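You operate a simulated robot arm through the tools that you are given. There is no shell and no other tool. Be economical: measure what you need, move in short steps, check, and stop when the job is done.

The job below is to be done with a simulated robot arm. You get a single attempt, and the scene is never put back.

TASK
Take the small red tray and put it on the white table. Then put two of the blue dye blocks from the white table on the green parts tray. Then open the upper drawer. Do these in the order given.

The check looks at the end state, three seconds after you hand in, the way a careful person would. Anything else that was tipped, shoved, dropped, spilled or broken makes it a failure.

THE ROBOT
A 7-joint arm with a vacuum gripper on a trunk, on a base that drives. Base frame: it is fixed to the floor where the robot stands at the start and does not move with it; the origin is under the middle of the robot, x ahead of it, y to its left, z up. Lengths are in m, angles in rad, forces in N, time in s.
Its first joint turns from -2.897 to 2.897 rad. Places, roughly: blue dye block [0.75, 1.5, 0.75]; green parts tray [0.5, 1.25, 0.75]; upper drawer [-2.5, 1.5, 0.7]; white table [0.6, 1.6, 0.8]. Payload 1.06 kg.
Tool frame: the origin (TCP) lies in the middle of the cups' lips, and z points out of the cups. The gripper has 1 cup of 0.024 m across, covering 0.024 by 0.024 m (tool x, y); the bellows give 0.008 m. With the vacuum on, a cup seals on a smooth face that it is pressed against (1 to 4 N); it does not hold porous or soft things. The pull reaches 23 N.
Orientation is that of the tool frame in the base frame, as a unit quaternion [x, y, z, w]. With the cups facing straight down, the tool's x points along the base's -x, its y along +y and its z along -z.

THE INTERFACE
- The arm moves only by the tool play_rows. Its argument "increments" is one flat list of numbers, 7 for each row, row after row: the turn, a rotation vector about the tool's x, y, z in rad, then the shift along the tool's x, y, z in m, then the vacuum: 1 switches it on, 0 off. In form: [rx, ry, rz, x, y, z, vac, rx, ry, rz, x, y, z, vac, ...]. A call has 1 to 10 rows; each row is the pose to reach, as a shift and turn from the pose commanded when the call began, along the tool's axes at that moment. Rows are played at 5 a second. More than 0.05 m and 0.15 rad between two rows, or a gripper value outside its range, and nothing of the call is played. Where a pose cannot be reached the arm comes as near as it can. A force on the tool above 40 N (or 10 N above the force at the start of the call, whichever is more), or a blocked arm, ends the call early, and 0.2 s more pass. The pull builds up within a second once a cup has sealed. Time passes only in rows, and 0.2 s behind the last, so rows that repeat a pose give it time. It gives the time, the measured TCP pose, the force on the tool (base axes) and the pull of the vacuum at its end, in the units of the frame above (readings bear some noise), with the torque about the TCP (base axes, N m) and any sound that the robot's microphone picked up.
- Cameras (640 x 400 px; columns grow to the right, rows downward): "scene" is now at [0.1854, 0.2157, 1.4804]; the picture's right is [0.07, -1.00, 0.00], its down [-0.64, -0.04, -0.76] and it looks along [0.76, 0.05, -0.65] (base axes); focal length 270 px, centre (320, 200). "wrist" rides on the gripper at [0.078, 0.019, -0.096] in the tool frame; the picture's right is [-0.24, 0.97, 0.00], its down [-0.71, -0.17, -0.68] and it looks along [-0.67, -0.16, 0.73] (tool axes); focal length 243 px, centre (320, 200). There is no depth. A picture from a camera that has moved, and an enlarged one, comes with that camera's place and axes in the base frame and with its lens.
- grab_frame(camera): a new picture of that camera. No time passes.
- roll_base(legs): drives the robot by 1 to 6 legs, each [ahead, left, turn to the left] in m, m and rad, along the robot's own axes; the way and the turn of a leg run together, so that a leg with both is an arc; at most 1.5 m and 3.142 rad a leg. The arm and the cameras ride along, it lands a little off, and it stops where it bumps. It gives what a move gives.
- head_to(pan, tilt): turns the head with the scene camera to pan (to the left, within 2.094 rad either way) and tilt (down, from -0.506 to 1.204), counted from straight ahead of the robot. It gives what a move gives.
- close_up(camera, box): a new picture of the part [left, top, right, bottom] of that camera's present view, enlarged. No time passes.
- finish_job(): hands the job in; it is judged then, once.

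Go step by step. Nothing tells you exact positions but the pictures and the camera data: compare them with the known pose of the tool, close in by small moves and look again before you grip or let go. The budget is 165 turns and 128 pictures, counting those below and the enlarged ones. Unless the task says otherwise, let go and move clear before handing in, and close with one line.

The tools are called after ">>>" as a command line: name --argument value ..., lists and objects as JSON in quotes. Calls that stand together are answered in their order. play_rows: Moves the arm, as the interface text tells. Its arguments: {"type":"object","properties":{"increments":{"type":"array"}},"required":["increments"]} The other tools are called the same way: roll_base (legs) drives the base; head_to (pan, tilt) turns the head that bears the scene camera; grab_frame (camera) takes a picture; close_up (camera, box) takes an enlarged picture of a part of a camera's view; finish_job () hands the job in.

At the start:

```text
time: 0.0
eef_pos: [0.5063, 0.3035, 1.1403]
tcp_rot: [0.0, 1.0, 0.001, 0.0]
ft_force: [-0.9, -0.7, -0.2]
wrist_torque: [0.03, -0.01, 0.0]
pull: 0.1
robot x, y, heading: [0.0006, 0.0015, 0.001]
head pan, tilt: [0.066, 0.702]
```

scene: 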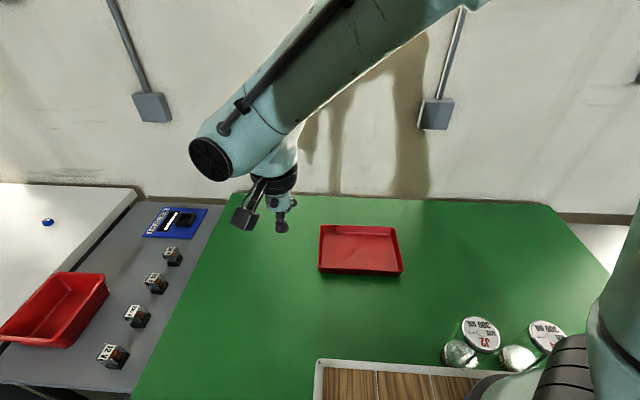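
wrist: 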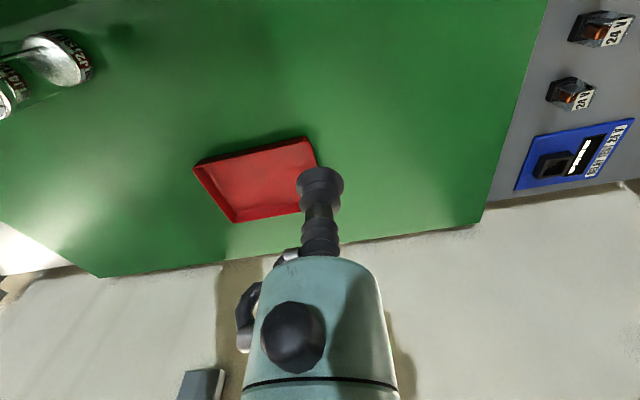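

I see a shallow red tray on the green mat at about [0.72, 0.13], a deeper red bin to its left, and part of a white surface further left. I'll turn the head left to see the white table before deciding.

>>> head_to --pan 1.2 --tilt 0.6

>>> grab_frame --camera "scene"

>>> head_to --pan 2.09 --tilt 0.4

>>> grab_frame --camera "scene"

```text
time: 1.4
eef_pos: [0.5063, 0.3027, 1.1415]
tcp_rot: [0.0, 1.0, 0.001, 0.0]
ft_force: [-0.2, -0.9, -0.2]
wrist_torque: [0.03, 0.0, 0.01]
pull: 0.0
robot x, y, heading: [-0.0035, 0.0033, 0.003]
head pan, tilt: [1.201, 0.6]
```

```text
125 pictures are left
camera scene: at [0.1327, 0.2925, 1.4892], right [0.93, -0.36, 0.0], down [-0.2, -0.53, -0.83], along [0.3, 0.77, -0.57], focal length 270 px, centre (320, 200)
```

scene: 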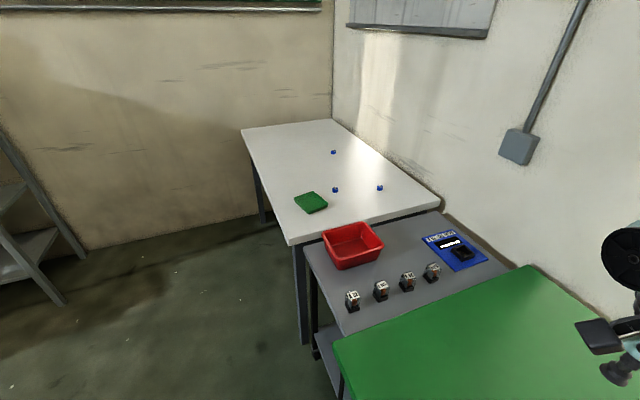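

```text
time: 2.5
eef_pos: [0.5058, 0.3033, 1.1401]
tcp_rot: [0.0, 1.0, 0.0, 0.0]
ft_force: [-0.9, -0.2, 0.5]
wrist_torque: [0.01, -0.02, -0.03]
pull: 0.0
robot x, y, heading: [0.0017, -0.0006, 0.003]
head pan, tilt: [2.089, 0.4]
```

```text
124 pictures are left
camera scene: at [0.0549, 0.2906, 1.5074], right [0.87, 0.49, 0.0], down [0.19, -0.34, -0.92], along [-0.46, 0.8, -0.39], focal length 270 px, centre (320, 200)
```

scene: 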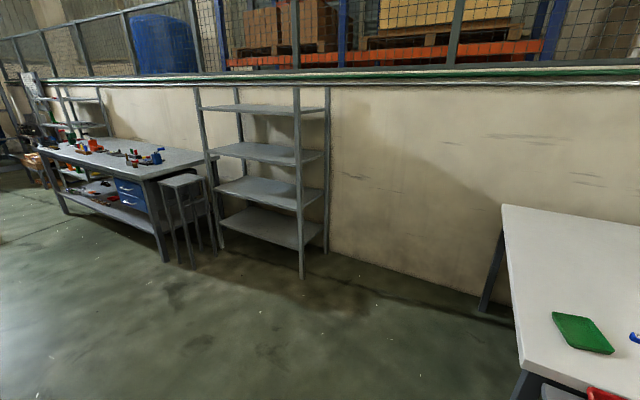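

The white table holds the green tray and three blue blocks, and a blue drawer unit sits under the far bench. I'll look closer at both red containers, and to the right as well.

>>> head_to --pan -0.9 --tilt 0.6

>>> grab_frame --camera "scene"

>>> head_to --pan 0.7 --tilt 0.8

>>> grab_frame --camera "scene"

```text
time: 5.1
eef_pos: [0.5063, 0.3036, 1.1408]
tcp_rot: [-0.001, 1.0, 0.0, 0.0]
ft_force: [-0.1, 0.8, 0.6]
wrist_torque: [0.0, 0.04, -0.02]
pull: 0.0
robot x, y, heading: [-0.0003, -0.0016, 0.002]
head pan, tilt: [-0.901, 0.6]
```

```text
123 pictures are left
camera scene: at [0.1556, 0.1409, 1.4892], right [-0.78, -0.62, 0.0], down [-0.35, 0.44, -0.83], along [0.51, -0.65, -0.56], focal length 270 px, centre (320, 200)
```

scene: 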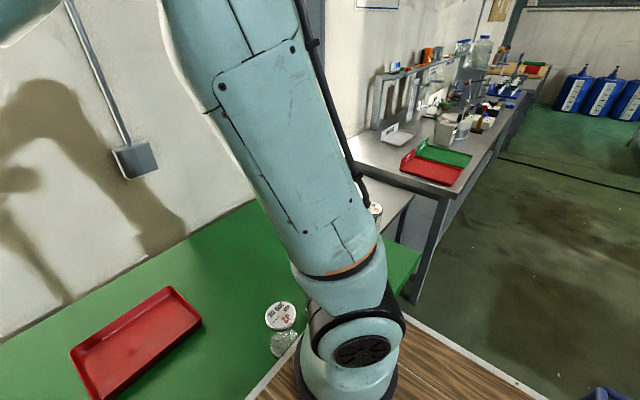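

```text
time: 6.8
eef_pos: [0.5056, 0.3023, 1.1412]
tcp_rot: [0.0, 1.0, 0.0, 0.0]
ft_force: [-0.5, 0.2, -0.3]
wrist_torque: [0.0, -0.03, 0.0]
pull: 0.0
robot x, y, heading: [0.0023, -0.0059, -0.004]
head pan, tilt: [0.7, 0.799]
```

```text
122 pictures are left
camera scene: at [0.1624, 0.2621, 1.4723], right [0.64, -0.77, 0.0], down [-0.55, -0.46, -0.7], along [0.53, 0.45, -0.72], focal length 270 px, centre (320, 200)
```

scene: 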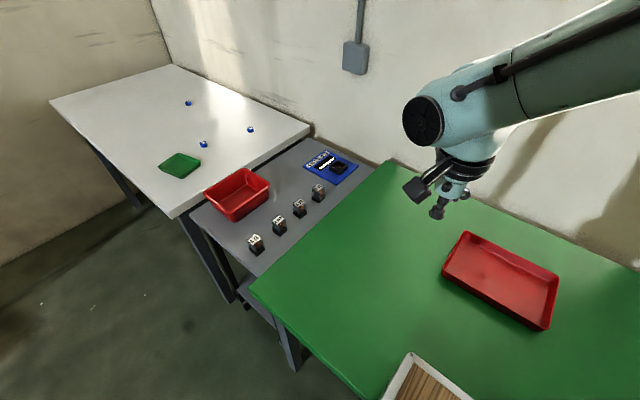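

Three red containers are visible: the shallow tray on the mat, the deeper bin on the grey table, and one on the far bench to the right. I'll enlarge the first two.

>>> close_up --camera "scene" --box '[150, 80, 350, 260]'

>>> close_up --camera "scene" --box '[420, 210, 580, 340]'

```text
2.22 times, centred on (250, 170) of scene
camera zoom: at [0.1624, 0.2621, 1.4723], right [0.64, -0.77, 0.0], down [-0.55, -0.46, -0.7], along [0.53, 0.45, -0.72], focal length 600 px, centre (476, 267)
```

zoom: 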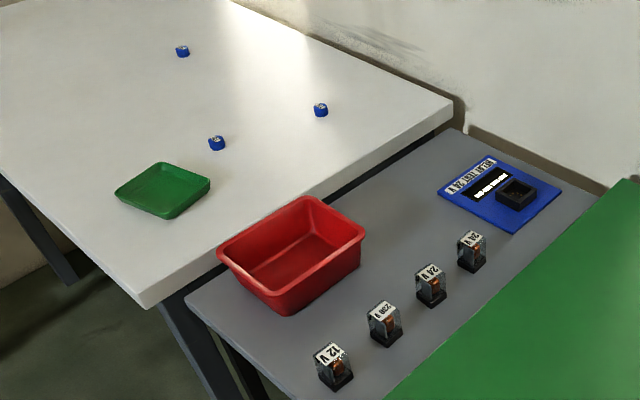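

```text
3.08 times, centred on (500, 275) of scene
camera zoom: at [0.1624, 0.2621, 1.4723], right [0.64, -0.77, 0.0], down [-0.55, -0.46, -0.7], along [0.53, 0.45, -0.72], focal length 830 px, centre (-234, -31)
```

zoom: 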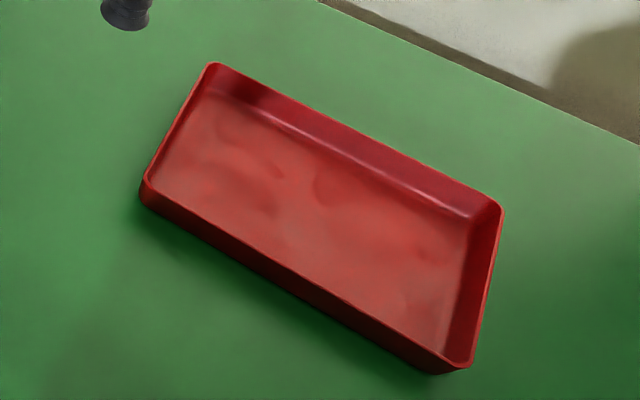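

The shallow tray on the mat is the small red tray, with its centre at about [0.71, 0.13]; the deep one is a bin. I'll move above it and look with the wrist camera.

>>> play_rows --increments '[0, 0, 0, -0.0255, -0.0219, 0.0237, 0, 0, 0, 0, -0.051, -0.0438, 0.0475, 0, 0, 0, 0, -0.0765, -0.0657, 0.0712, 0, 0, 0, 0, -0.102, -0.0876, 0.095, 0, 0, 0, 0, -0.1275, -0.1095, 0.1187, 0, 0, 0, 0, -0.153, -0.1314, 0.1425, 0, 0, 0, 0, -0.1785, -0.1533, 0.1662, 0, 0, 0, 0, -0.204, -0.1752, 0.19, 0, 0, 0, 0, -0.204, -0.1752, 0.19, 0]'

>>> grab_frame --camera "wrist"

>>> head_to --pan 0.0 --tilt 0.75

>>> grab_frame --camera "scene"

```text
time: 8.8
eef_pos: [0.7117, 0.13, 0.9524]
tcp_rot: [0.0, 1.0, 0.0, -0.001]
ft_force: [0.9, -0.7, 0.4]
wrist_torque: [-0.02, 0.01, -0.05]
pull: 0.1
robot x, y, heading: [-0.0003, -0.001, -0.002]
head pan, tilt: [0.7, 0.799]
```

```text
119 pictures are left
camera wrist: at [0.6327, 0.1479, 1.047], right [0.23, 0.97, 0.0], down [0.71, -0.17, 0.68], along [0.67, -0.16, -0.73], focal length 243 px, centre (320, 200)
```

wrist: 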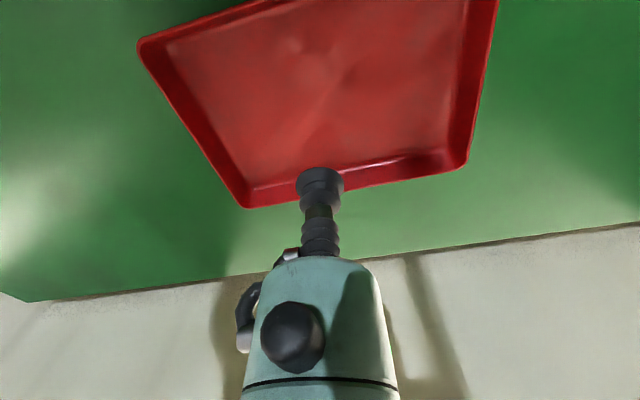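

```text
time: 9.9
eef_pos: [0.7113, 0.1303, 0.9536]
tcp_rot: [0.001, 1.0, 0.0, 0.0]
ft_force: [0.0, 0.1, -0.2]
wrist_torque: [-0.03, 0.05, -0.01]
pull: 0.1
robot x, y, heading: [0.0012, -0.0023, -0.0]
head pan, tilt: [0.0, 0.75]
```

```text
118 pictures are left
camera scene: at [0.1836, 0.2102, 1.4763], right [0.0, -1.0, 0.0], down [-0.68, 0.0, -0.73], along [0.73, 0.0, -0.68], focal length 270 px, centre (320, 200)
```

scene: 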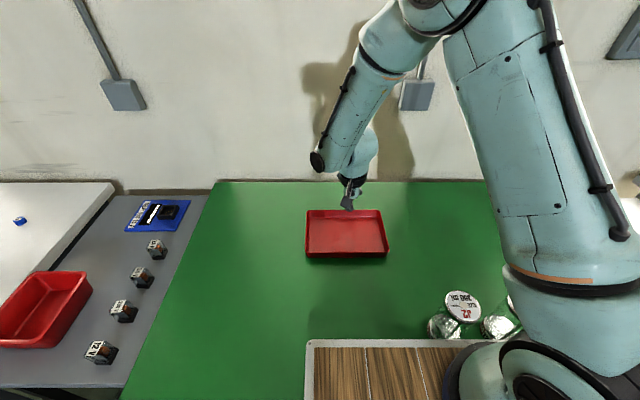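

The tray spans about x 0.65–0.80 and y 0.01–0.25, square to the base, so the cup is nearly over its centre. I'll shift 0.012 m ahead and descend with the vacuum on.

>>> play_rows --increments '[0, 0, 0, -0.012, 0, 0.03, 1, 0, 0, 0, -0.012, 0, 0.07, 1, 0, 0, 0, -0.012, 0, 0.1, 1, 0, 0, 0, -0.012, 0, 0.11, 1, 0, 0, 0, -0.012, 0, 0.116, 1, 0, 0, 0, -0.012, 0, 0.12, 1]'

>>> grab_frame --camera "wrist"

```text
time: 11.3
eef_pos: [0.7215, 0.1276, 0.8323]
tcp_rot: [0.0, 1.0, 0.0, 0.0]
ft_force: [-0.2, -0.5, -0.5]
wrist_torque: [-0.01, -0.01, -0.03]
pull: 0.0
robot x, y, heading: [-0.001, 0.0011, 0.003]
head pan, tilt: [0.0, 0.75]
```

```text
117 pictures are left
camera wrist: at [0.6438, 0.1468, 0.9266], right [0.23, 0.97, 0.0], down [0.71, -0.17, 0.68], along [0.67, -0.16, -0.73], focal length 243 px, centre (320, 200)
```

wrist: 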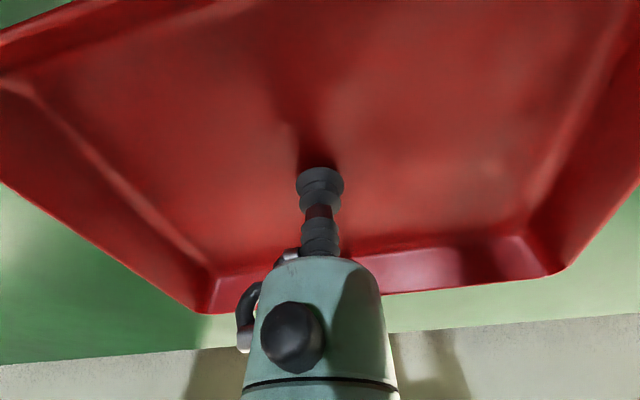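

>>> play_rows --increments '[0, 0, 0, 0, 0, 0.003, 1, 0, 0, 0, 0, 0, 0.006, 1, 0, 0, 0, 0, 0, 0.008, 1, 0, 0, 0, 0, 0, 0.008, 1]'

```text
time: 12.3
eef_pos: [0.7203, 0.1284, 0.8219]
tcp_rot: [0.001, 1.0, 0.001, 0.001]
ft_force: [0.1, 2.2, 11.4]
wrist_torque: [0.01, 0.04, -0.3]
pull: 23.4
robot x, y, heading: [-0.0004, 0.0003, -0.001]
head pan, tilt: [0.0, 0.75]
```

The cup has sealed with a pull of 23 N. I'll lift straight up by about 0.2 m.

>>> play_rows --increments '[0, 0, 0, 0, 0, -0.01, 1, 0, 0, 0, 0, 0, -0.03, 1, 0, 0, 0, 0, 0, -0.06, 1, 0, 0, 0, 0, 0, -0.09, 1, 0, 0, 0, 0, 0, -0.12, 1, 0, 0, 0, 0, 0, -0.15, 1, 0, 0, 0, 0, 0, -0.18, 1, 0, 0, 0, 0, 0, -0.21, 1, 0, 0, 0, 0, 0, -0.23, 1]'

>>> grab_frame --camera "scene"

```text
time: 14.3
eef_pos: [0.7221, 0.129, 1.052]
tcp_rot: [0.0, 1.0, 0.0, 0.0]
ft_force: [-0.1, -0.7, -5.1]
wrist_torque: [-0.03, 0.03, 0.01]
pull: 22.7
robot x, y, heading: [0.0012, -0.0017, -0.004]
head pan, tilt: [0.0, 0.75]
```

```text
116 pictures are left
camera scene: at [0.1839, 0.2102, 1.4763], right [0.0, -1.0, 0.0], down [-0.68, 0.0, -0.73], along [0.73, 0.0, -0.68], focal length 270 px, centre (320, 200)
```

scene: 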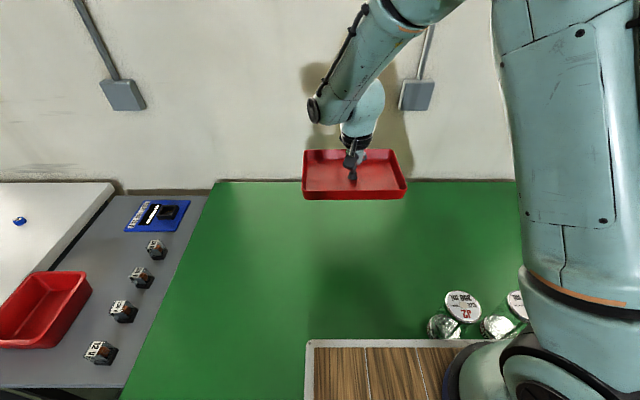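

The tray is held level at z 1.05. I'll back off 0.12 m, then drive left alongside the white table with the tray clear above everything.

>>> roll_base --legs '[[-0.12, 0, 0], [0, 0.75, 0], [0, 0.75, 0]]'

>>> head_to --pan 0.0 --tilt 0.8

>>> grab_frame --camera "scene"

```text
time: 22.8
eef_pos: [0.5772, 1.645, 1.0527]
tcp_rot: [-0.012, 1.0, 0.0, 0.0]
ft_force: [0.3, 0.8, -4.4]
wrist_torque: [0.0, -0.06, 0.0]
pull: 22.8
robot x, y, heading: [-0.1395, 1.5011, 0.024]
head pan, tilt: [0.0, 0.75]
```

```text
time: 23.5
eef_pos: [0.5779, 1.645, 1.052]
tcp_rot: [-0.012, 1.0, 0.0, 0.0]
ft_force: [0.1, -0.4, -4.0]
wrist_torque: [-0.03, -0.01, 0.0]
pull: 23.2
robot x, y, heading: [-0.1412, 1.4979, 0.023]
head pan, tilt: [0.0, 0.799]
```

```text
115 pictures are left
camera scene: at [0.0352, 1.7138, 1.4723], right [0.02, -1.0, 0.0], down [-0.72, -0.02, -0.7], along [0.7, 0.02, -0.72], focal length 270 px, centre (320, 200)
```

scene: 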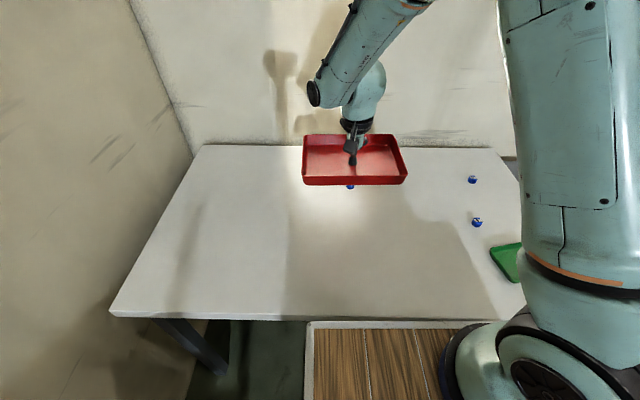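

The table is empty on its left half. I'll carry the tray over to about [0.58, 1.88] and lower part of the way.

>>> play_rows --increments '[0, 0, 0, -0.001, 0.04, 0.0, 1, 0, 0, 0, -0.002, 0.08, 0.0, 1, 0, 0, 0, -0.003, 0.12, 0.0, 1, 0, 0, 0, -0.004, 0.16, 0.02, 1, 0, 0, 0, -0.005, 0.2, 0.04, 1, 0, 0, 0, -0.006, 0.235, 0.07, 1, 0, 0, 0, -0.006, 0.235, 0.11, 1, 0, 0, 0, -0.006, 0.235, 0.15, 1, 0, 0, 0, -0.006, 0.235, 0.18, 1, 0, 0, 0, -0.006, 0.235, 0.18, 1]'

>>> grab_frame --camera "scene"

>>> grab_frame --camera "wrist"

```text
time: 25.7
eef_pos: [0.5769, 1.8816, 0.8711]
tcp_rot: [-0.012, 1.0, 0.0, 0.001]
ft_force: [-0.2, 0.6, -5.0]
wrist_torque: [-0.02, -0.01, -0.01]
pull: 23.1
robot x, y, heading: [-0.1401, 1.5019, 0.021]
head pan, tilt: [0.0, 0.799]
```

```text
114 pictures are left
camera scene: at [0.0352, 1.7138, 1.4723], right [0.02, -1.0, 0.0], down [-0.72, -0.02, -0.7], along [0.7, 0.02, -0.72], focal length 270 px, centre (320, 200)
```

scene: 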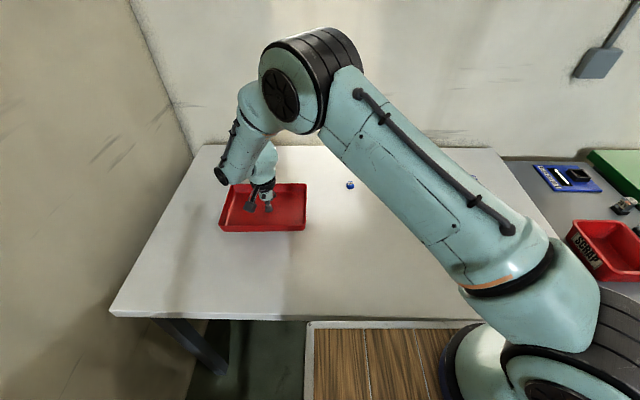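

```text
113 pictures are left
camera wrist: at [0.4989, 1.8979, 0.9655], right [0.21, 0.98, 0.0], down [0.71, -0.15, 0.68], along [0.67, -0.14, -0.73], focal length 243 px, centre (320, 200)
```

wrist: 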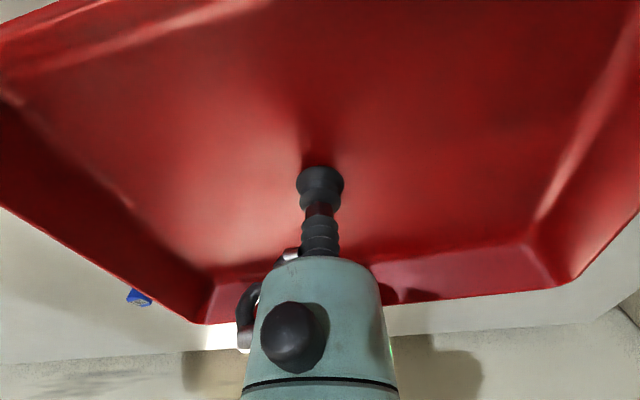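

The spot is clear all round. I'll lower in small steps until the force shows the table.

>>> play_rows --increments '[0, 0, 0, 0, 0, 0.015, 1, 0, 0, 0, 0, 0, 0.03, 1, 0, 0, 0, 0, 0, 0.036, 1, 0, 0, 0, 0, 0, 0.04, 1, 0, 0, 0, 0, 0, 0.043, 1, 0, 0, 0, 0, 0, 0.043, 1]'

```text
time: 27.1
eef_pos: [0.5776, 1.8783, 0.8291]
tcp_rot: [-0.012, 1.0, 0.001, -0.001]
ft_force: [0.0, -0.3, -4.1]
wrist_torque: [-0.03, 0.0, -0.01]
pull: 22.7
robot x, y, heading: [-0.143, 1.4989, 0.023]
head pan, tilt: [0.0, 0.799]
```

>>> play_rows --increments '[0, 0, 0, 0, 0, 0.003, 1, 0, 0, 0, 0, 0, 0.006, 1, 0, 0, 0, 0, 0, 0.008, 1, 0, 0, 0, 0, 0, 0.008, 1]'

```text
time: 28.1
eef_pos: [0.5786, 1.8803, 0.8213]
tcp_rot: [-0.012, 1.0, 0.001, 0.001]
ft_force: [2.8, -2.9, 14.4]
wrist_torque: [0.04, 0.02, 0.06]
pull: 22.3
robot x, y, heading: [-0.1395, 1.4983, 0.024]
head pan, tilt: [0.0, 0.799]
```

The tray stands on the table. I'll ease off, release the vacuum and rise.

>>> play_rows --increments '[0, 0, 0, 0, 0, -0.004, 1, 0, 0, 0, 0, 0, -0.004, 0, 0, 0, 0, 0, 0, -0.004, 0, 0, 0, 0, 0, 0, -0.004, 0, 0, 0, 0, 0, 0, -0.004, 0, 0, 0, 0, 0, 0, -0.008, 0, 0, 0, 0, 0, 0, -0.03, 0, 0, 0, 0, 0, 0, -0.07, 0, 0, 0, 0, 0, 0, -0.11, 0, 0, 0, 0, 0, 0, -0.15, 0]'

>>> head_to --pan -0.3 --tilt 0.8

>>> grab_frame --camera "scene"

>>> grab_frame --camera "wrist"

```text
time: 30.3
eef_pos: [0.579, 1.8822, 0.9722]
tcp_rot: [-0.012, 1.0, 0.0, 0.0]
ft_force: [-0.5, -0.1, -0.2]
wrist_torque: [-0.02, 0.0, -0.01]
pull: 0.1
robot x, y, heading: [-0.1396, 1.4988, 0.023]
head pan, tilt: [0.0, 0.799]
```

```text
time: 31.1
eef_pos: [0.5773, 1.8813, 0.971]
tcp_rot: [-0.012, 1.0, 0.0, 0.0]
ft_force: [-0.3, 0.2, 0.0]
wrist_torque: [0.0, -0.03, 0.03]
pull: 0.0
robot x, y, heading: [-0.1387, 1.5004, 0.024]
head pan, tilt: [-0.3, 0.799]
```

```text
112 pictures are left
camera scene: at [0.0321, 1.6899, 1.4723], right [-0.27, -0.96, 0.0], down [-0.69, 0.19, -0.7], along [0.67, -0.19, -0.72], focal length 270 px, centre (320, 200)
```

scene: 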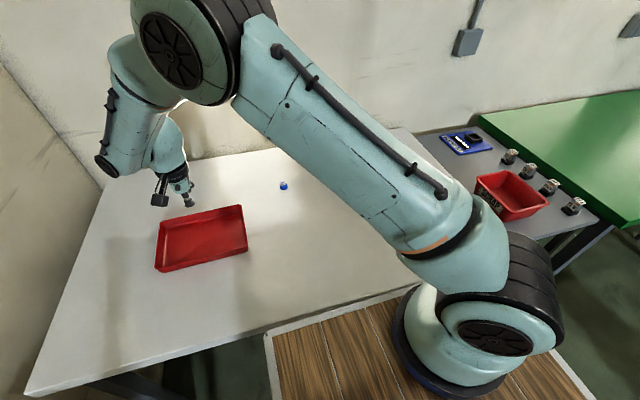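

```text
111 pictures are left
camera wrist: at [0.499, 1.8983, 1.0661], right [0.21, 0.98, 0.0], down [0.71, -0.15, 0.68], along [0.67, -0.14, -0.73], focal length 243 px, centre (320, 200)
```

wrist: 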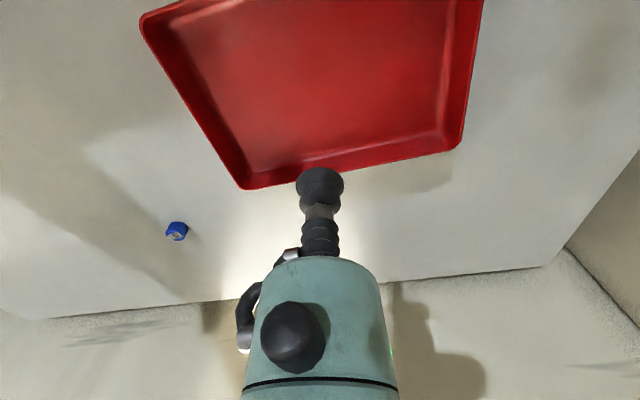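

The tray rests flat on the table and the cup is free. Next I'll move the arm across at z 0.97 to above the block near [0.60, 1.23], beside the green tray.

>>> play_rows --increments '[0, 0, 0, 0, -0.04, 0, 0, 0, 0, 0, 0, -0.085, 0, 0, 0, 0, 0, 0, -0.13, 0, 0, 0, 0, 0, 0, -0.175, 0, 0, 0, 0, 0, 0, -0.22, 0, 0, 0, 0, 0, 0, -0.265, 0, 0, 0, 0, 0, 0, -0.31, 0, 0, 0, 0, 0, 0, -0.355, 0, 0, 0, 0, 0, 0, -0.4, 0, 0, 0, 0, 0, 0, -0.44, 0, 0]'

>>> play_rows --increments '[0, 0, 0, 0, -0.04, 0, 0, 0, 0, 0, 0, -0.08, 0, 0, 0, 0, 0, 0, -0.12, 0, 0, 0, 0, 0, 0, -0.16, 0, 0, 0, 0, 0, -0.005, -0.19, 0, 0, 0, 0, 0, -0.005, -0.19, 0, 0]'

>>> grab_frame --camera "wrist"

>>> head_to --pan -0.4 --tilt 0.8

>>> grab_frame --camera "scene"

```text
time: 33.3
eef_pos: [0.5871, 1.4411, 0.9726]
tcp_rot: [-0.013, 1.0, 0.001, 0.001]
ft_force: [-0.1, 1.1, 0.6]
wrist_torque: [-0.03, -0.01, -0.01]
pull: 0.2
robot x, y, heading: [-0.1432, 1.4968, 0.027]
head pan, tilt: [-0.3, 0.799]
```

```text
time: 34.7
eef_pos: [0.5993, 1.2495, 0.97]
tcp_rot: [-0.012, 1.0, 0.0, 0.0]
ft_force: [-0.3, -0.8, -0.4]
wrist_torque: [0.0, 0.03, 0.02]
pull: 0.0
robot x, y, heading: [-0.1417, 1.4966, 0.023]
head pan, tilt: [-0.3, 0.799]
```

```text
110 pictures are left
camera wrist: at [0.5203, 1.2664, 1.0661], right [0.21, 0.98, 0.0], down [0.71, -0.15, 0.68], along [0.67, -0.14, -0.73], focal length 243 px, centre (320, 200)
```

wrist: 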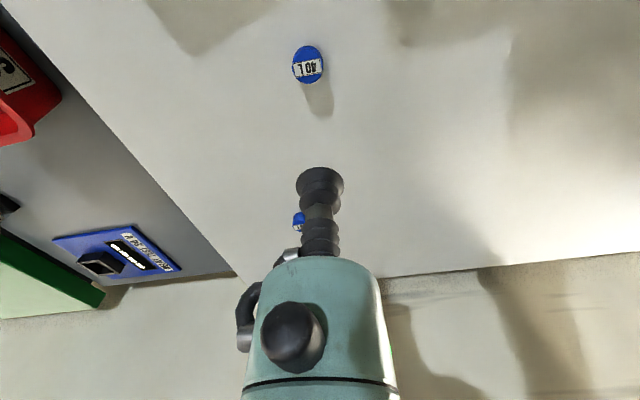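

```text
time: 35.3
eef_pos: [0.5977, 1.25, 0.9712]
tcp_rot: [-0.013, 1.0, -0.001, 0.0]
ft_force: [-0.4, -0.3, 0.4]
wrist_torque: [0.01, -0.01, 0.01]
pull: 0.0
robot x, y, heading: [-0.1382, 1.4984, 0.027]
head pan, tilt: [-0.4, 0.799]
```

```text
109 pictures are left
camera scene: at [0.0296, 1.6821, 1.4723], right [-0.37, -0.93, 0.0], down [-0.67, 0.26, -0.7], along [0.65, -0.26, -0.72], focal length 270 px, centre (320, 200)
```

scene: 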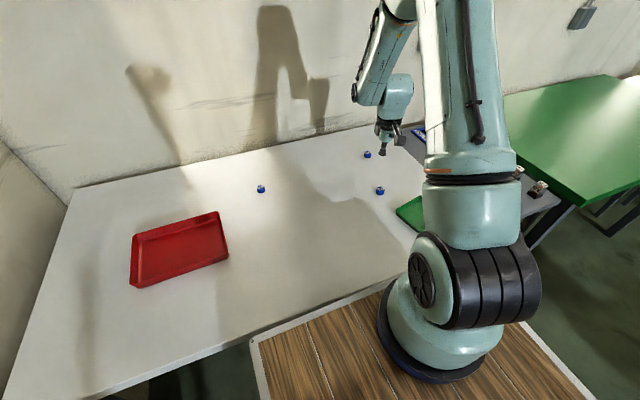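

The block is a low round piece about 27 mm across, with its top near [0.572, 1.246]. I'll move over it, come lower and look again.

>>> play_rows --increments '[0, 0, 0, 0.026, -0.004, 0.02, 0, 0, 0, 0, 0.026, -0.004, 0.06, 0, 0, 0, 0, 0.026, -0.004, 0.09, 0, 0, 0, 0, 0.026, -0.004, 0.09, 0]'

>>> grab_frame --camera "wrist"

>>> close_up --camera "wrist" --box '[260, 100, 380, 200]'

>>> close_up --camera "scene" --box '[330, 120, 450, 240]'

```text
time: 36.3
eef_pos: [0.5751, 1.2468, 0.8792]
tcp_rot: [-0.013, 1.0, 0.0, -0.001]
ft_force: [-0.1, -0.7, 0.8]
wrist_torque: [0.0, -0.01, 0.02]
pull: 0.0
robot x, y, heading: [-0.1395, 1.5015, 0.025]
head pan, tilt: [-0.4, 0.799]
```

```text
108 pictures are left
camera wrist: at [0.4966, 1.2637, 0.9733], right [0.21, 0.98, 0.0], down [0.71, -0.15, 0.69], along [0.67, -0.14, -0.73], focal length 243 px, centre (320, 200)
```

wrist: 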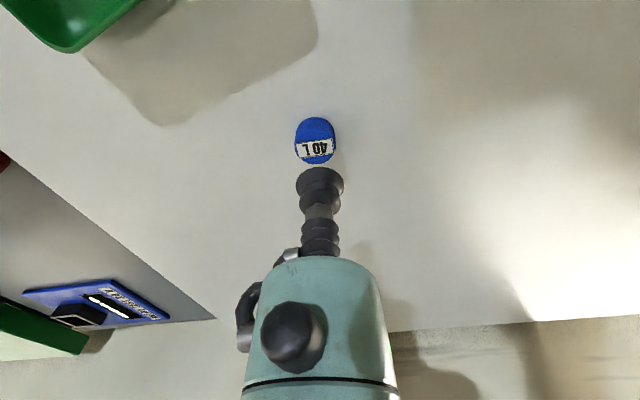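

```text
4.00 times, centred on (320, 150) of wrist
camera zoom: at [0.4966, 1.2637, 0.9733], right [0.21, 0.98, 0.0], down [0.71, -0.15, 0.69], along [0.67, -0.14, -0.73], focal length 970 px, centre (320, 400)
```

zoom: 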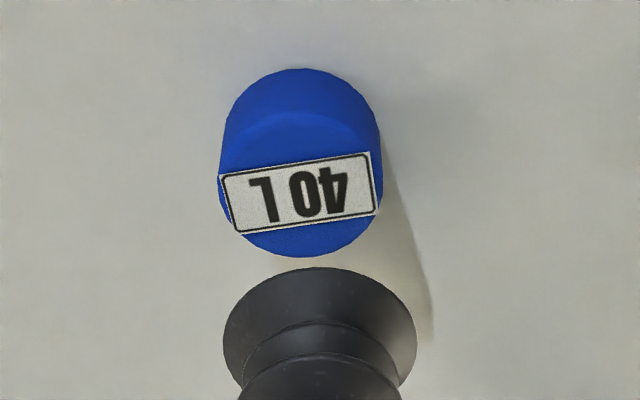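

```text
3.33 times, centred on (390, 180) of scene
camera zoom: at [0.0295, 1.6821, 1.4723], right [-0.37, -0.93, 0.0], down [-0.67, 0.26, -0.7], along [0.65, -0.26, -0.72], focal length 900 px, centre (87, 267)
```

zoom: 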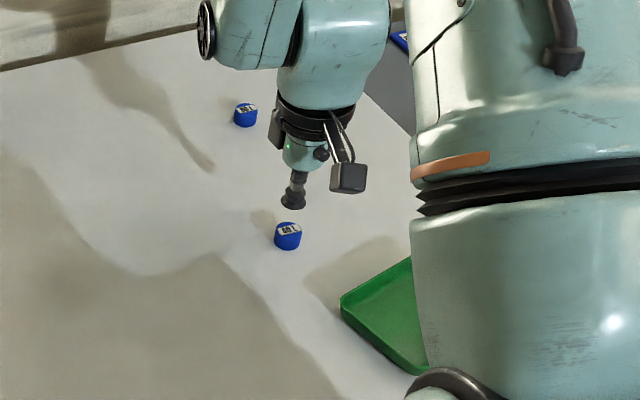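

The block's top is smooth with a label; I put its centre at about [0.576, 1.244, 0.836]. I'll correct by 3 mm, come down to 0.85 and check.

>>> play_rows --increments '[0, 0, 0, -0.001, -0.0027, 0.012, 0, 0, 0, 0, -0.001, -0.0027, 0.026, 0, 0, 0, 0, -0.001, -0.0027, 0.026, 0]'

>>> close_up --camera "wrist" --box '[260, 120, 380, 220]'

>>> close_up --camera "scene" --box '[350, 160, 410, 210]'

```text
time: 37.1
eef_pos: [0.5742, 1.2446, 0.854]
tcp_rot: [-0.012, 1.0, 0.0, 0.001]
ft_force: [0.8, -0.2, 0.1]
wrist_torque: [0.05, -0.01, -0.01]
pull: 0.0
robot x, y, heading: [-0.1439, 1.4977, 0.026]
head pan, tilt: [-0.4, 0.799]
```

```text
4.00 times, centred on (320, 170) of wrist
camera zoom: at [0.4959, 1.2608, 0.949], right [0.21, 0.98, 0.0], down [0.71, -0.15, 0.68], along [0.67, -0.14, -0.73], focal length 970 px, centre (320, 320)
```

zoom: 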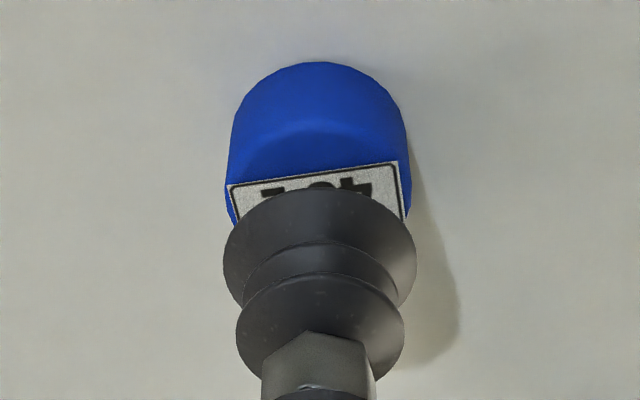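

```text
8.00 times, centred on (380, 185) of scene
camera zoom: at [0.0295, 1.6821, 1.4723], right [-0.37, -0.93, 0.0], down [-0.67, 0.26, -0.7], along [0.65, -0.26, -0.72], focal length 2159 px, centre (-160, 320)
```

zoom: 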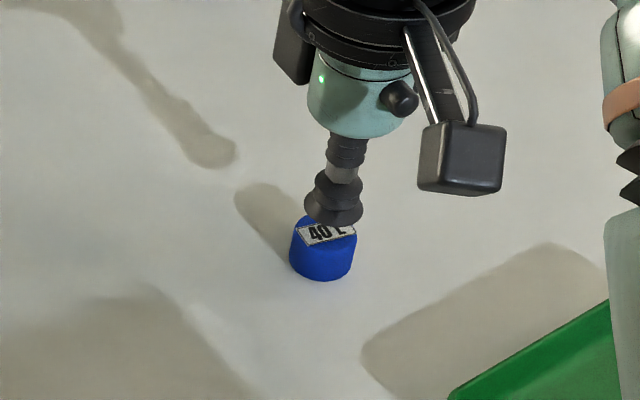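

Cup and block are aligned in y, but the cup sits about 3 mm short in x. I'll correct that and press down with the vacuum on.

>>> play_rows --increments '[0, 0, 0, -0.003, 0, 0.006, 1, 0, 0, 0, -0.003, 0, 0.012, 1, 0, 0, 0, -0.003, 0, 0.015, 1, 0, 0, 0, -0.003, 0, 0.017, 1, 0, 0, 0, -0.003, 0, 0.019, 1, 0, 0, 0, -0.003, 0, 0.019, 1, 0, 0, 0, -0.003, 0, 0.019, 1]'

```text
time: 38.7
eef_pos: [0.577, 1.2444, 0.8356]
tcp_rot: [-0.012, 1.0, 0.0, 0.0]
ft_force: [0.0, 1.4, 9.2]
wrist_torque: [0.0, 0.02, 0.01]
pull: 22.3
robot x, y, heading: [-0.1387, 1.5002, 0.023]
head pan, tilt: [-0.4, 0.799]
```

The first block is sealed. I'll lift it by 0.1 m and look for the green tray.

>>> play_rows --increments '[0, 0, 0, 0, 0, -0.01, 1, 0, 0, 0, 0, 0, -0.04, 1, 0, 0, 0, 0, 0, -0.08, 1, 0, 0, 0, 0, 0, -0.12, 1, 0, 0, 0, 0.03, -0.02, -0.12, 1, 0, 0, 0, 0.03, -0.02, -0.12, 1]'

>>> grab_frame --camera "wrist"

>>> grab_frame --camera "scene"

```text
time: 40.1
eef_pos: [0.5479, 1.2221, 0.9562]
tcp_rot: [-0.012, 1.0, 0.0, 0.0]
ft_force: [-0.1, -0.7, -0.1]
wrist_torque: [0.01, 0.01, 0.0]
pull: 22.6
robot x, y, heading: [-0.1401, 1.5013, 0.021]
head pan, tilt: [-0.4, 0.799]
```

```text
103 pictures are left
camera wrist: at [0.4699, 1.2383, 1.0511], right [0.21, 0.98, 0.0], down [0.71, -0.15, 0.68], along [0.67, -0.14, -0.73], focal length 243 px, centre (320, 200)
```

wrist: 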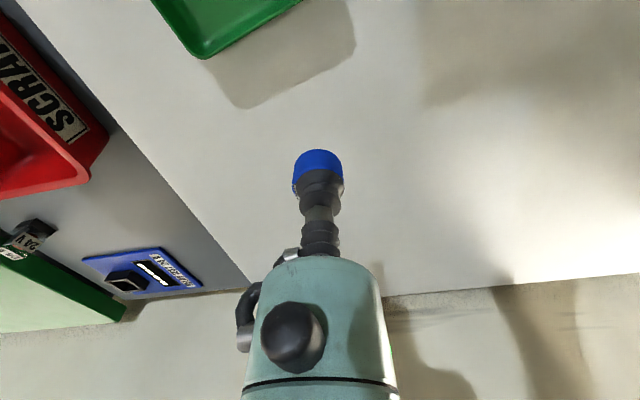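

```text
102 pictures are left
camera scene: at [0.0296, 1.6822, 1.4723], right [-0.37, -0.93, 0.0], down [-0.67, 0.26, -0.7], along [0.65, -0.26, -0.72], focal length 270 px, centre (320, 200)
```

scene: 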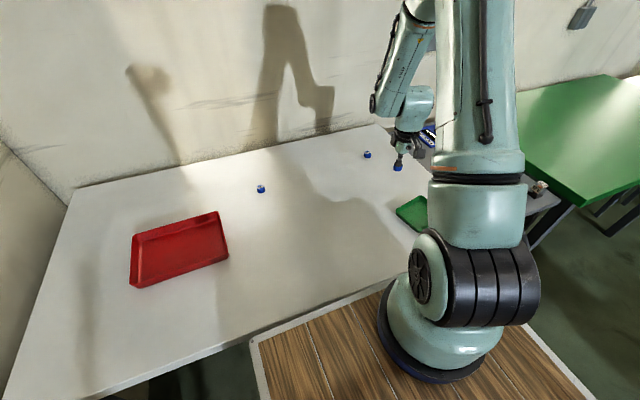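

The block hangs well, and the green tray's centre works out to about [0.435, 1.18], roughly 0.1 m square. I'll move above its front half and check.

>>> play_rows --increments '[0, 0, 0, 0.03, -0.02, 0, 1, 0, 0, 0, 0.06, -0.04, 0, 1, 0, 0, 0, 0.093, -0.058, 0, 1, 0, 0, 0, 0.093, -0.058, 0, 1]'

>>> grab_frame --camera "wrist"

>>> grab_frame --camera "scene"

```text
time: 41.1
eef_pos: [0.4547, 1.1608, 0.9553]
tcp_rot: [-0.012, 1.0, 0.0, -0.001]
ft_force: [-0.8, 0.0, -0.8]
wrist_torque: [0.02, 0.01, 0.0]
pull: 22.7
robot x, y, heading: [-0.1402, 1.4993, 0.029]
head pan, tilt: [-0.4, 0.799]
```

```text
101 pictures are left
camera wrist: at [0.3766, 1.1761, 1.0506], right [0.21, 0.98, 0.0], down [0.71, -0.15, 0.69], along [0.67, -0.14, -0.73], focal length 243 px, centre (320, 200)
```

wrist: 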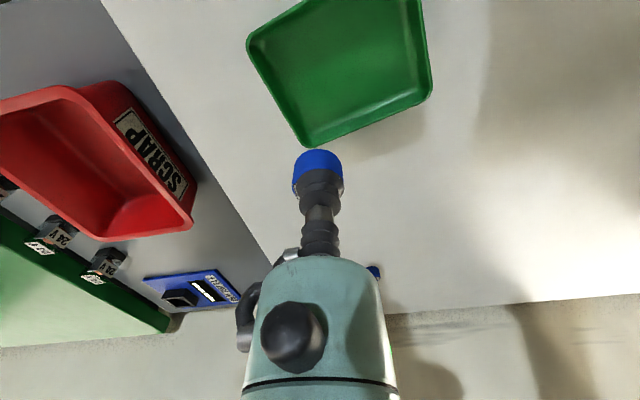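

```text
100 pictures are left
camera scene: at [0.0296, 1.6822, 1.4723], right [-0.37, -0.93, 0.0], down [-0.67, 0.26, -0.7], along [0.65, -0.26, -0.72], focal length 270 px, centre (320, 200)
```

scene: 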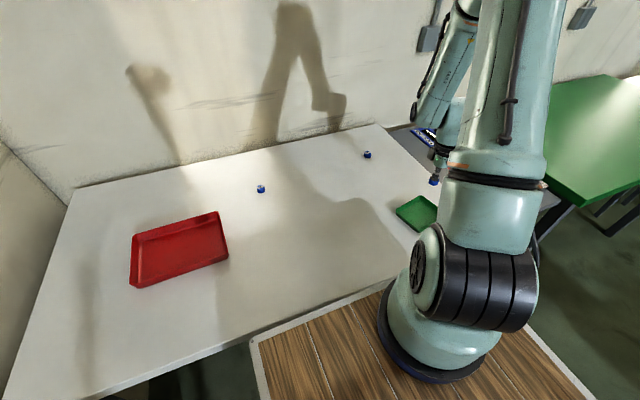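

The green tray's rim corners give a centre of [0.434, 1.184], about 0.114 by 0.09 m. I'll set the first block at [0.439, 1.160], lowering to a little above the floor first.

>>> play_rows --increments '[0, 0, 0, 0.0157, 0.001, 0.02, 1, 0, 0, 0, 0.0157, 0.001, 0.05, 1, 0, 0, 0, 0.0157, 0.001, 0.08, 1, 0, 0, 0, 0.0157, 0.001, 0.09, 1, 0, 0, 0, 0.0157, 0.001, 0.09, 1]'

>>> grab_frame --camera "wrist"

>>> close_up --camera "scene" --box '[380, 150, 460, 250]'

```text
time: 42.3
eef_pos: [0.4405, 1.1637, 0.8632]
tcp_rot: [-0.012, 1.0, 0.0, 0.001]
ft_force: [0.2, 0.2, -0.5]
wrist_torque: [-0.02, 0.0, -0.05]
pull: 22.6
robot x, y, heading: [-0.1391, 1.4986, 0.025]
head pan, tilt: [-0.4, 0.799]
```

```text
99 pictures are left
camera wrist: at [0.3622, 1.1808, 0.9592], right [0.21, 0.98, 0.0], down [0.71, -0.15, 0.69], along [0.67, -0.14, -0.73], focal length 243 px, centre (320, 200)
```

wrist: 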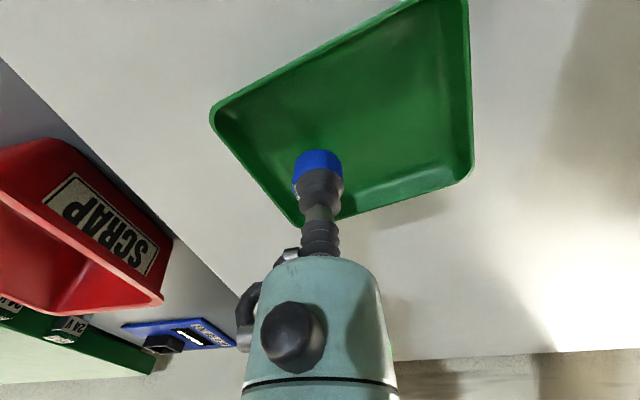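

```text
4.00 times, centred on (420, 200) of scene
camera zoom: at [0.0295, 1.6821, 1.4723], right [-0.37, -0.93, 0.0], down [-0.67, 0.26, -0.7], along [0.65, -0.26, -0.72], focal length 1080 px, centre (-80, 200)
```

zoom: 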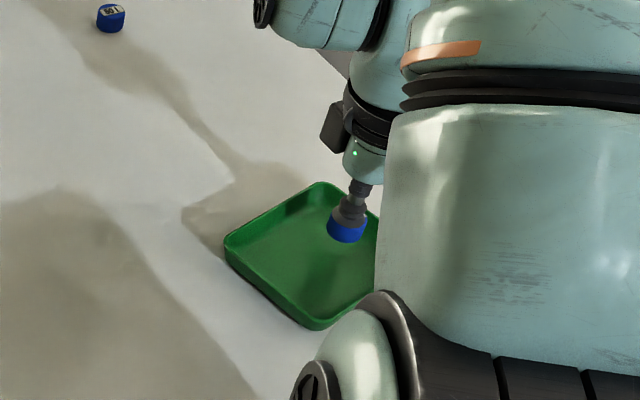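

The block is over the tray's interior, well inside the walls. I'll lower it until the force rises.

>>> play_rows --increments '[0, 0, 0, 0, 0, 0.006, 1, 0, 0, 0, 0, 0, 0.011, 1, 0, 0, 0, 0, 0, 0.014, 1, 0, 0, 0, 0, 0, 0.017, 1, 0, 0, 0, 0, 0, 0.017, 1]'

```text
time: 43.5
eef_pos: [0.4394, 1.1633, 0.8475]
tcp_rot: [-0.012, 1.0, 0.0, 0.0]
ft_force: [0.4, -0.9, 0.5]
wrist_torque: [0.03, 0.0, 0.0]
pull: 22.9
robot x, y, heading: [-0.1424, 1.5012, 0.023]
head pan, tilt: [-0.4, 0.799]
```

>>> play_rows --increments '[0, 0, 0, 0, 0, 0.002, 1, 0, 0, 0, 0, 0, 0.004, 1, 0, 0, 0, 0, 0, 0.005, 1, 0, 0, 0, 0, 0, 0.005, 1]'

```text
time: 44.5
eef_pos: [0.4398, 1.1624, 0.8437]
tcp_rot: [-0.012, 1.0, 0.0, -0.001]
ft_force: [-0.2, 0.6, -0.3]
wrist_torque: [0.03, 0.0, 0.03]
pull: 22.5
robot x, y, heading: [-0.1398, 1.4967, 0.026]
head pan, tilt: [-0.4, 0.799]
```

>>> play_rows --increments '[0, 0, 0, 0, 0, 0.002, 1, 0, 0, 0, 0, 0, 0.004, 1, 0, 0, 0, 0, 0, 0.004, 1]'

```text
time: 45.3
eef_pos: [0.44, 1.1617, 0.841]
tcp_rot: [-0.012, 1.0, 0.0, 0.0]
ft_force: [0.8, -0.2, 3.3]
wrist_torque: [0.0, -0.01, 0.01]
pull: 22.4
robot x, y, heading: [-0.142, 1.4977, 0.018]
head pan, tilt: [-0.4, 0.799]
```

Contact at 3 N: the block stands on the tray floor. I'll release it and rise, then look at the result.

>>> play_rows --increments '[0, 0, 0, 0, 0, 0, 0, 0, 0, 0, 0, 0, 0, 0, 0, 0, 0, 0, 0, 0, 0, 0, 0, 0, 0, 0, 0, 0, 0, 0, 0, 0, 0, -0.003, 0, 0, 0, 0, 0, 0, -0.01, 0, 0, 0, 0, 0, 0, -0.04, 0, 0, 0, 0, 0, 0, -0.08, 0, 0, 0, 0, 0, 0, -0.12, 0]'

>>> grab_frame --camera "wrist"

```text
time: 47.3
eef_pos: [0.4407, 1.1629, 0.9587]
tcp_rot: [-0.012, 1.0, 0.0, -0.001]
ft_force: [0.1, -0.2, -0.5]
wrist_torque: [-0.02, 0.0, 0.02]
pull: 0.1
robot x, y, heading: [-0.1389, 1.5022, 0.025]
head pan, tilt: [-0.4, 0.799]
```

```text
97 pictures are left
camera wrist: at [0.3624, 1.1797, 1.0538], right [0.21, 0.98, 0.0], down [0.71, -0.16, 0.68], along [0.67, -0.14, -0.73], focal length 243 px, centre (320, 200)
```

wrist: 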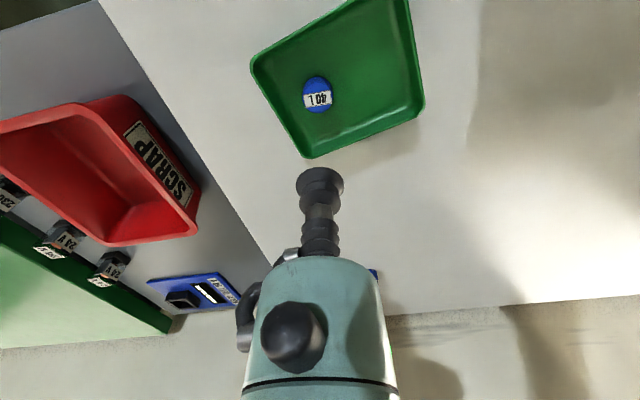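

The first block stands upright in the green tray. Next I'll travel to the block near [0.727, 1.63], keeping z at 0.96.

>>> play_rows --increments '[0, 0, 0, -0.025, 0.038, 0, 0, 0, 0, 0, -0.05, 0.077, 0, 0, 0, 0, 0, -0.074, 0.115, 0, 0, 0, 0, 0, -0.099, 0.153, 0, 0, 0, 0, 0, -0.124, 0.192, 0, 0, 0, 0, 0, -0.148, 0.23, 0, 0, 0, 0, 0, -0.173, 0.268, 0, 0, 0, 0, 0, -0.198, 0.306, 0, 0, 0, 0, 0, -0.223, 0.345, 0, 0, 0, 0, 0, -0.247, 0.383, 0, 0]'

>>> play_rows --increments '[0, 0, 0, -0.025, 0.038, 0, 0, 0, 0, 0, -0.05, 0.077, 0, 0, 0, 0, 0, -0.05, 0.077, 0, 0]'

>>> grab_frame --camera "wrist"

```text
time: 49.5
eef_pos: [0.6784, 1.5544, 0.9619]
tcp_rot: [-0.011, 1.0, 0.002, 0.0]
ft_force: [-0.1, -0.1, 0.2]
wrist_torque: [0.04, -0.03, 0.01]
pull: 0.0
robot x, y, heading: [-0.1415, 1.4939, 0.024]
head pan, tilt: [-0.4, 0.799]
```

```text
time: 50.3
eef_pos: [0.7237, 1.6344, 0.9612]
tcp_rot: [-0.012, 1.0, 0.0, -0.001]
ft_force: [-0.7, 0.7, 0.3]
wrist_torque: [-0.02, 0.02, 0.01]
pull: 0.0
robot x, y, heading: [-0.1389, 1.4973, 0.023]
head pan, tilt: [-0.4, 0.799]
```

```text
96 pictures are left
camera wrist: at [0.6459, 1.6496, 1.0572], right [0.21, 0.98, 0.0], down [0.71, -0.15, 0.68], along [0.67, -0.14, -0.73], focal length 243 px, centre (320, 200)
```

wrist: 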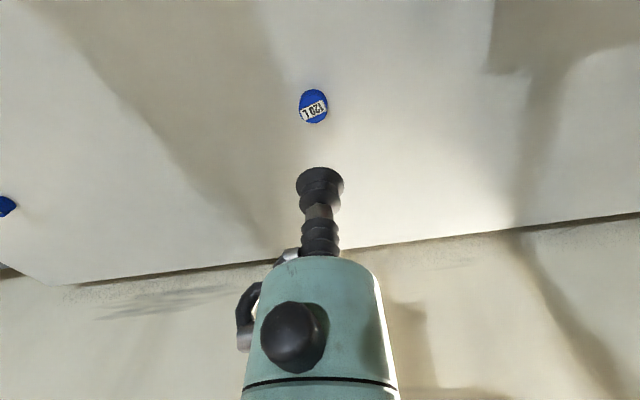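

The block's top is at about [0.735, 1.6245]. I'll move over it and come down to z 0.857 for a check.

>>> play_rows --increments '[0, 0, 0, -0.011, -0.008, 0.03, 0, 0, 0, 0, -0.011, -0.008, 0.07, 0, 0, 0, 0, -0.011, -0.008, 0.095, 0, 0, 0, 0, -0.011, -0.008, 0.104, 0, 0, 0, 0, -0.011, -0.008, 0.104, 0]'

>>> close_up --camera "wrist" --box '[260, 120, 380, 220]'

>>> close_up --camera "scene" --box '[230, 160, 290, 210]'

```text
time: 51.5
eef_pos: [0.7376, 1.6231, 0.8566]
tcp_rot: [-0.012, 1.0, 0.0, 0.0]
ft_force: [0.0, -0.5, -0.1]
wrist_torque: [0.01, 0.03, 0.0]
pull: 0.2
robot x, y, heading: [-0.1421, 1.4971, 0.018]
head pan, tilt: [-0.4, 0.799]
```

```text
4.00 times, centred on (320, 170) of wrist
camera zoom: at [0.6592, 1.6405, 0.952], right [0.21, 0.98, 0.0], down [0.71, -0.15, 0.69], along [0.67, -0.14, -0.73], focal length 970 px, centre (320, 320)
```

zoom: 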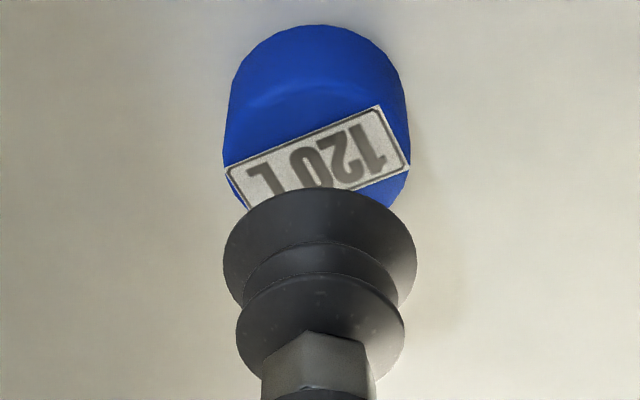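

```text
8.00 times, centred on (260, 185) of scene
camera zoom: at [0.0296, 1.6822, 1.4723], right [-0.37, -0.93, 0.0], down [-0.67, 0.26, -0.7], along [0.65, -0.26, -0.72], focal length 2159 px, centre (800, 320)
```

zoom: 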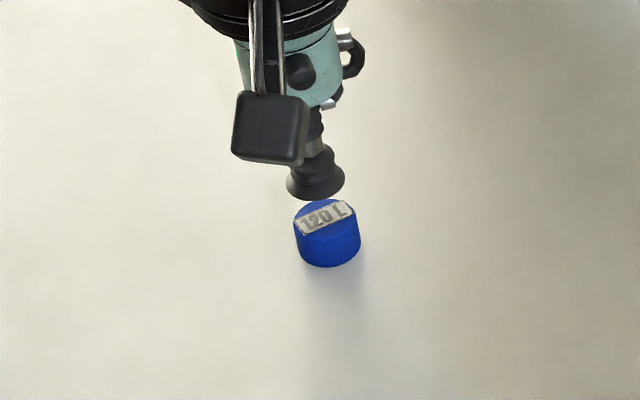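

Both views show the cup centred on the block within a millimetre. I'll press down with the vacuum on.

>>> play_rows --increments '[0, 0, 0, 0.0005, 0, 0.008, 1, 0, 0, 0, 0.0005, 0, 0.014, 1, 0, 0, 0, 0.0005, 0, 0.017, 1, 0, 0, 0, 0.0005, 0, 0.0195, 1, 0, 0, 0, 0.0005, 0, 0.021, 1, 0, 0, 0, 0.0005, 0, 0.021, 1, 0, 0, 0, 0.0005, 0, 0.021, 1]'

```text
time: 53.1
eef_pos: [0.7375, 1.6232, 0.8366]
tcp_rot: [-0.011, 1.0, 0.001, 0.001]
ft_force: [3.2, 0.3, 10.0]
wrist_torque: [0.01, 0.01, -0.06]
pull: 22.9
robot x, y, heading: [-0.1427, 1.4963, 0.028]
head pan, tilt: [-0.4, 0.799]
```

The second block is sealed. I'll lift it and carry it to above the free half of the green tray.

>>> play_rows --increments '[0, 0, 0, 0, 0, -0.01, 1, 0, 0, 0, 0, 0, -0.04, 1, 0, 0, 0, 0, 0, -0.08, 1, 0, 0, 0, 0, 0, -0.12, 1, 0, 0, 0, 0.029, -0.037, -0.12, 1, 0, 0, 0, 0.058, -0.074, -0.12, 1, 0, 0, 0, 0.087, -0.111, -0.12, 1, 0, 0, 0, 0.116, -0.148, -0.12, 1, 0, 0, 0, 0.145, -0.185, -0.12, 1]'

>>> play_rows --increments '[0, 0, 0, 0.029, -0.037, 0, 1, 0, 0, 0, 0.058, -0.074, 0, 1, 0, 0, 0, 0.087, -0.111, 0, 1, 0, 0, 0, 0.116, -0.148, 0, 1, 0, 0, 0, 0.145, -0.185, 0, 1, 0, 0, 0, 0.173, -0.2216, 0, 1, 0, 0, 0, 0.173, -0.2216, 0, 1]'

>>> grab_frame --camera "wrist"

```text
time: 55.1
eef_pos: [0.5988, 1.4307, 0.9548]
tcp_rot: [-0.012, 1.0, 0.001, 0.0]
ft_force: [0.4, 0.0, 0.1]
wrist_torque: [-0.08, 0.07, 0.0]
pull: 23.1
robot x, y, heading: [-0.1407, 1.4996, 0.022]
head pan, tilt: [-0.4, 0.799]
```

```text
time: 56.7
eef_pos: [0.43, 1.2067, 0.9546]
tcp_rot: [-0.012, 1.0, 0.0, 0.0]
ft_force: [0.7, 0.3, 0.9]
wrist_torque: [0.01, -0.02, 0.0]
pull: 23.1
robot x, y, heading: [-0.1404, 1.4979, 0.025]
head pan, tilt: [-0.4, 0.799]
```

```text
93 pictures are left
camera wrist: at [0.3514, 1.2232, 1.0494], right [0.21, 0.98, 0.0], down [0.71, -0.15, 0.68], along [0.67, -0.14, -0.73], focal length 243 px, centre (320, 200)
```

wrist: 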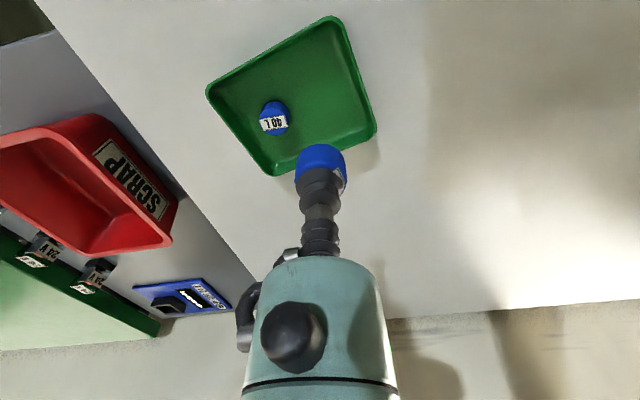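

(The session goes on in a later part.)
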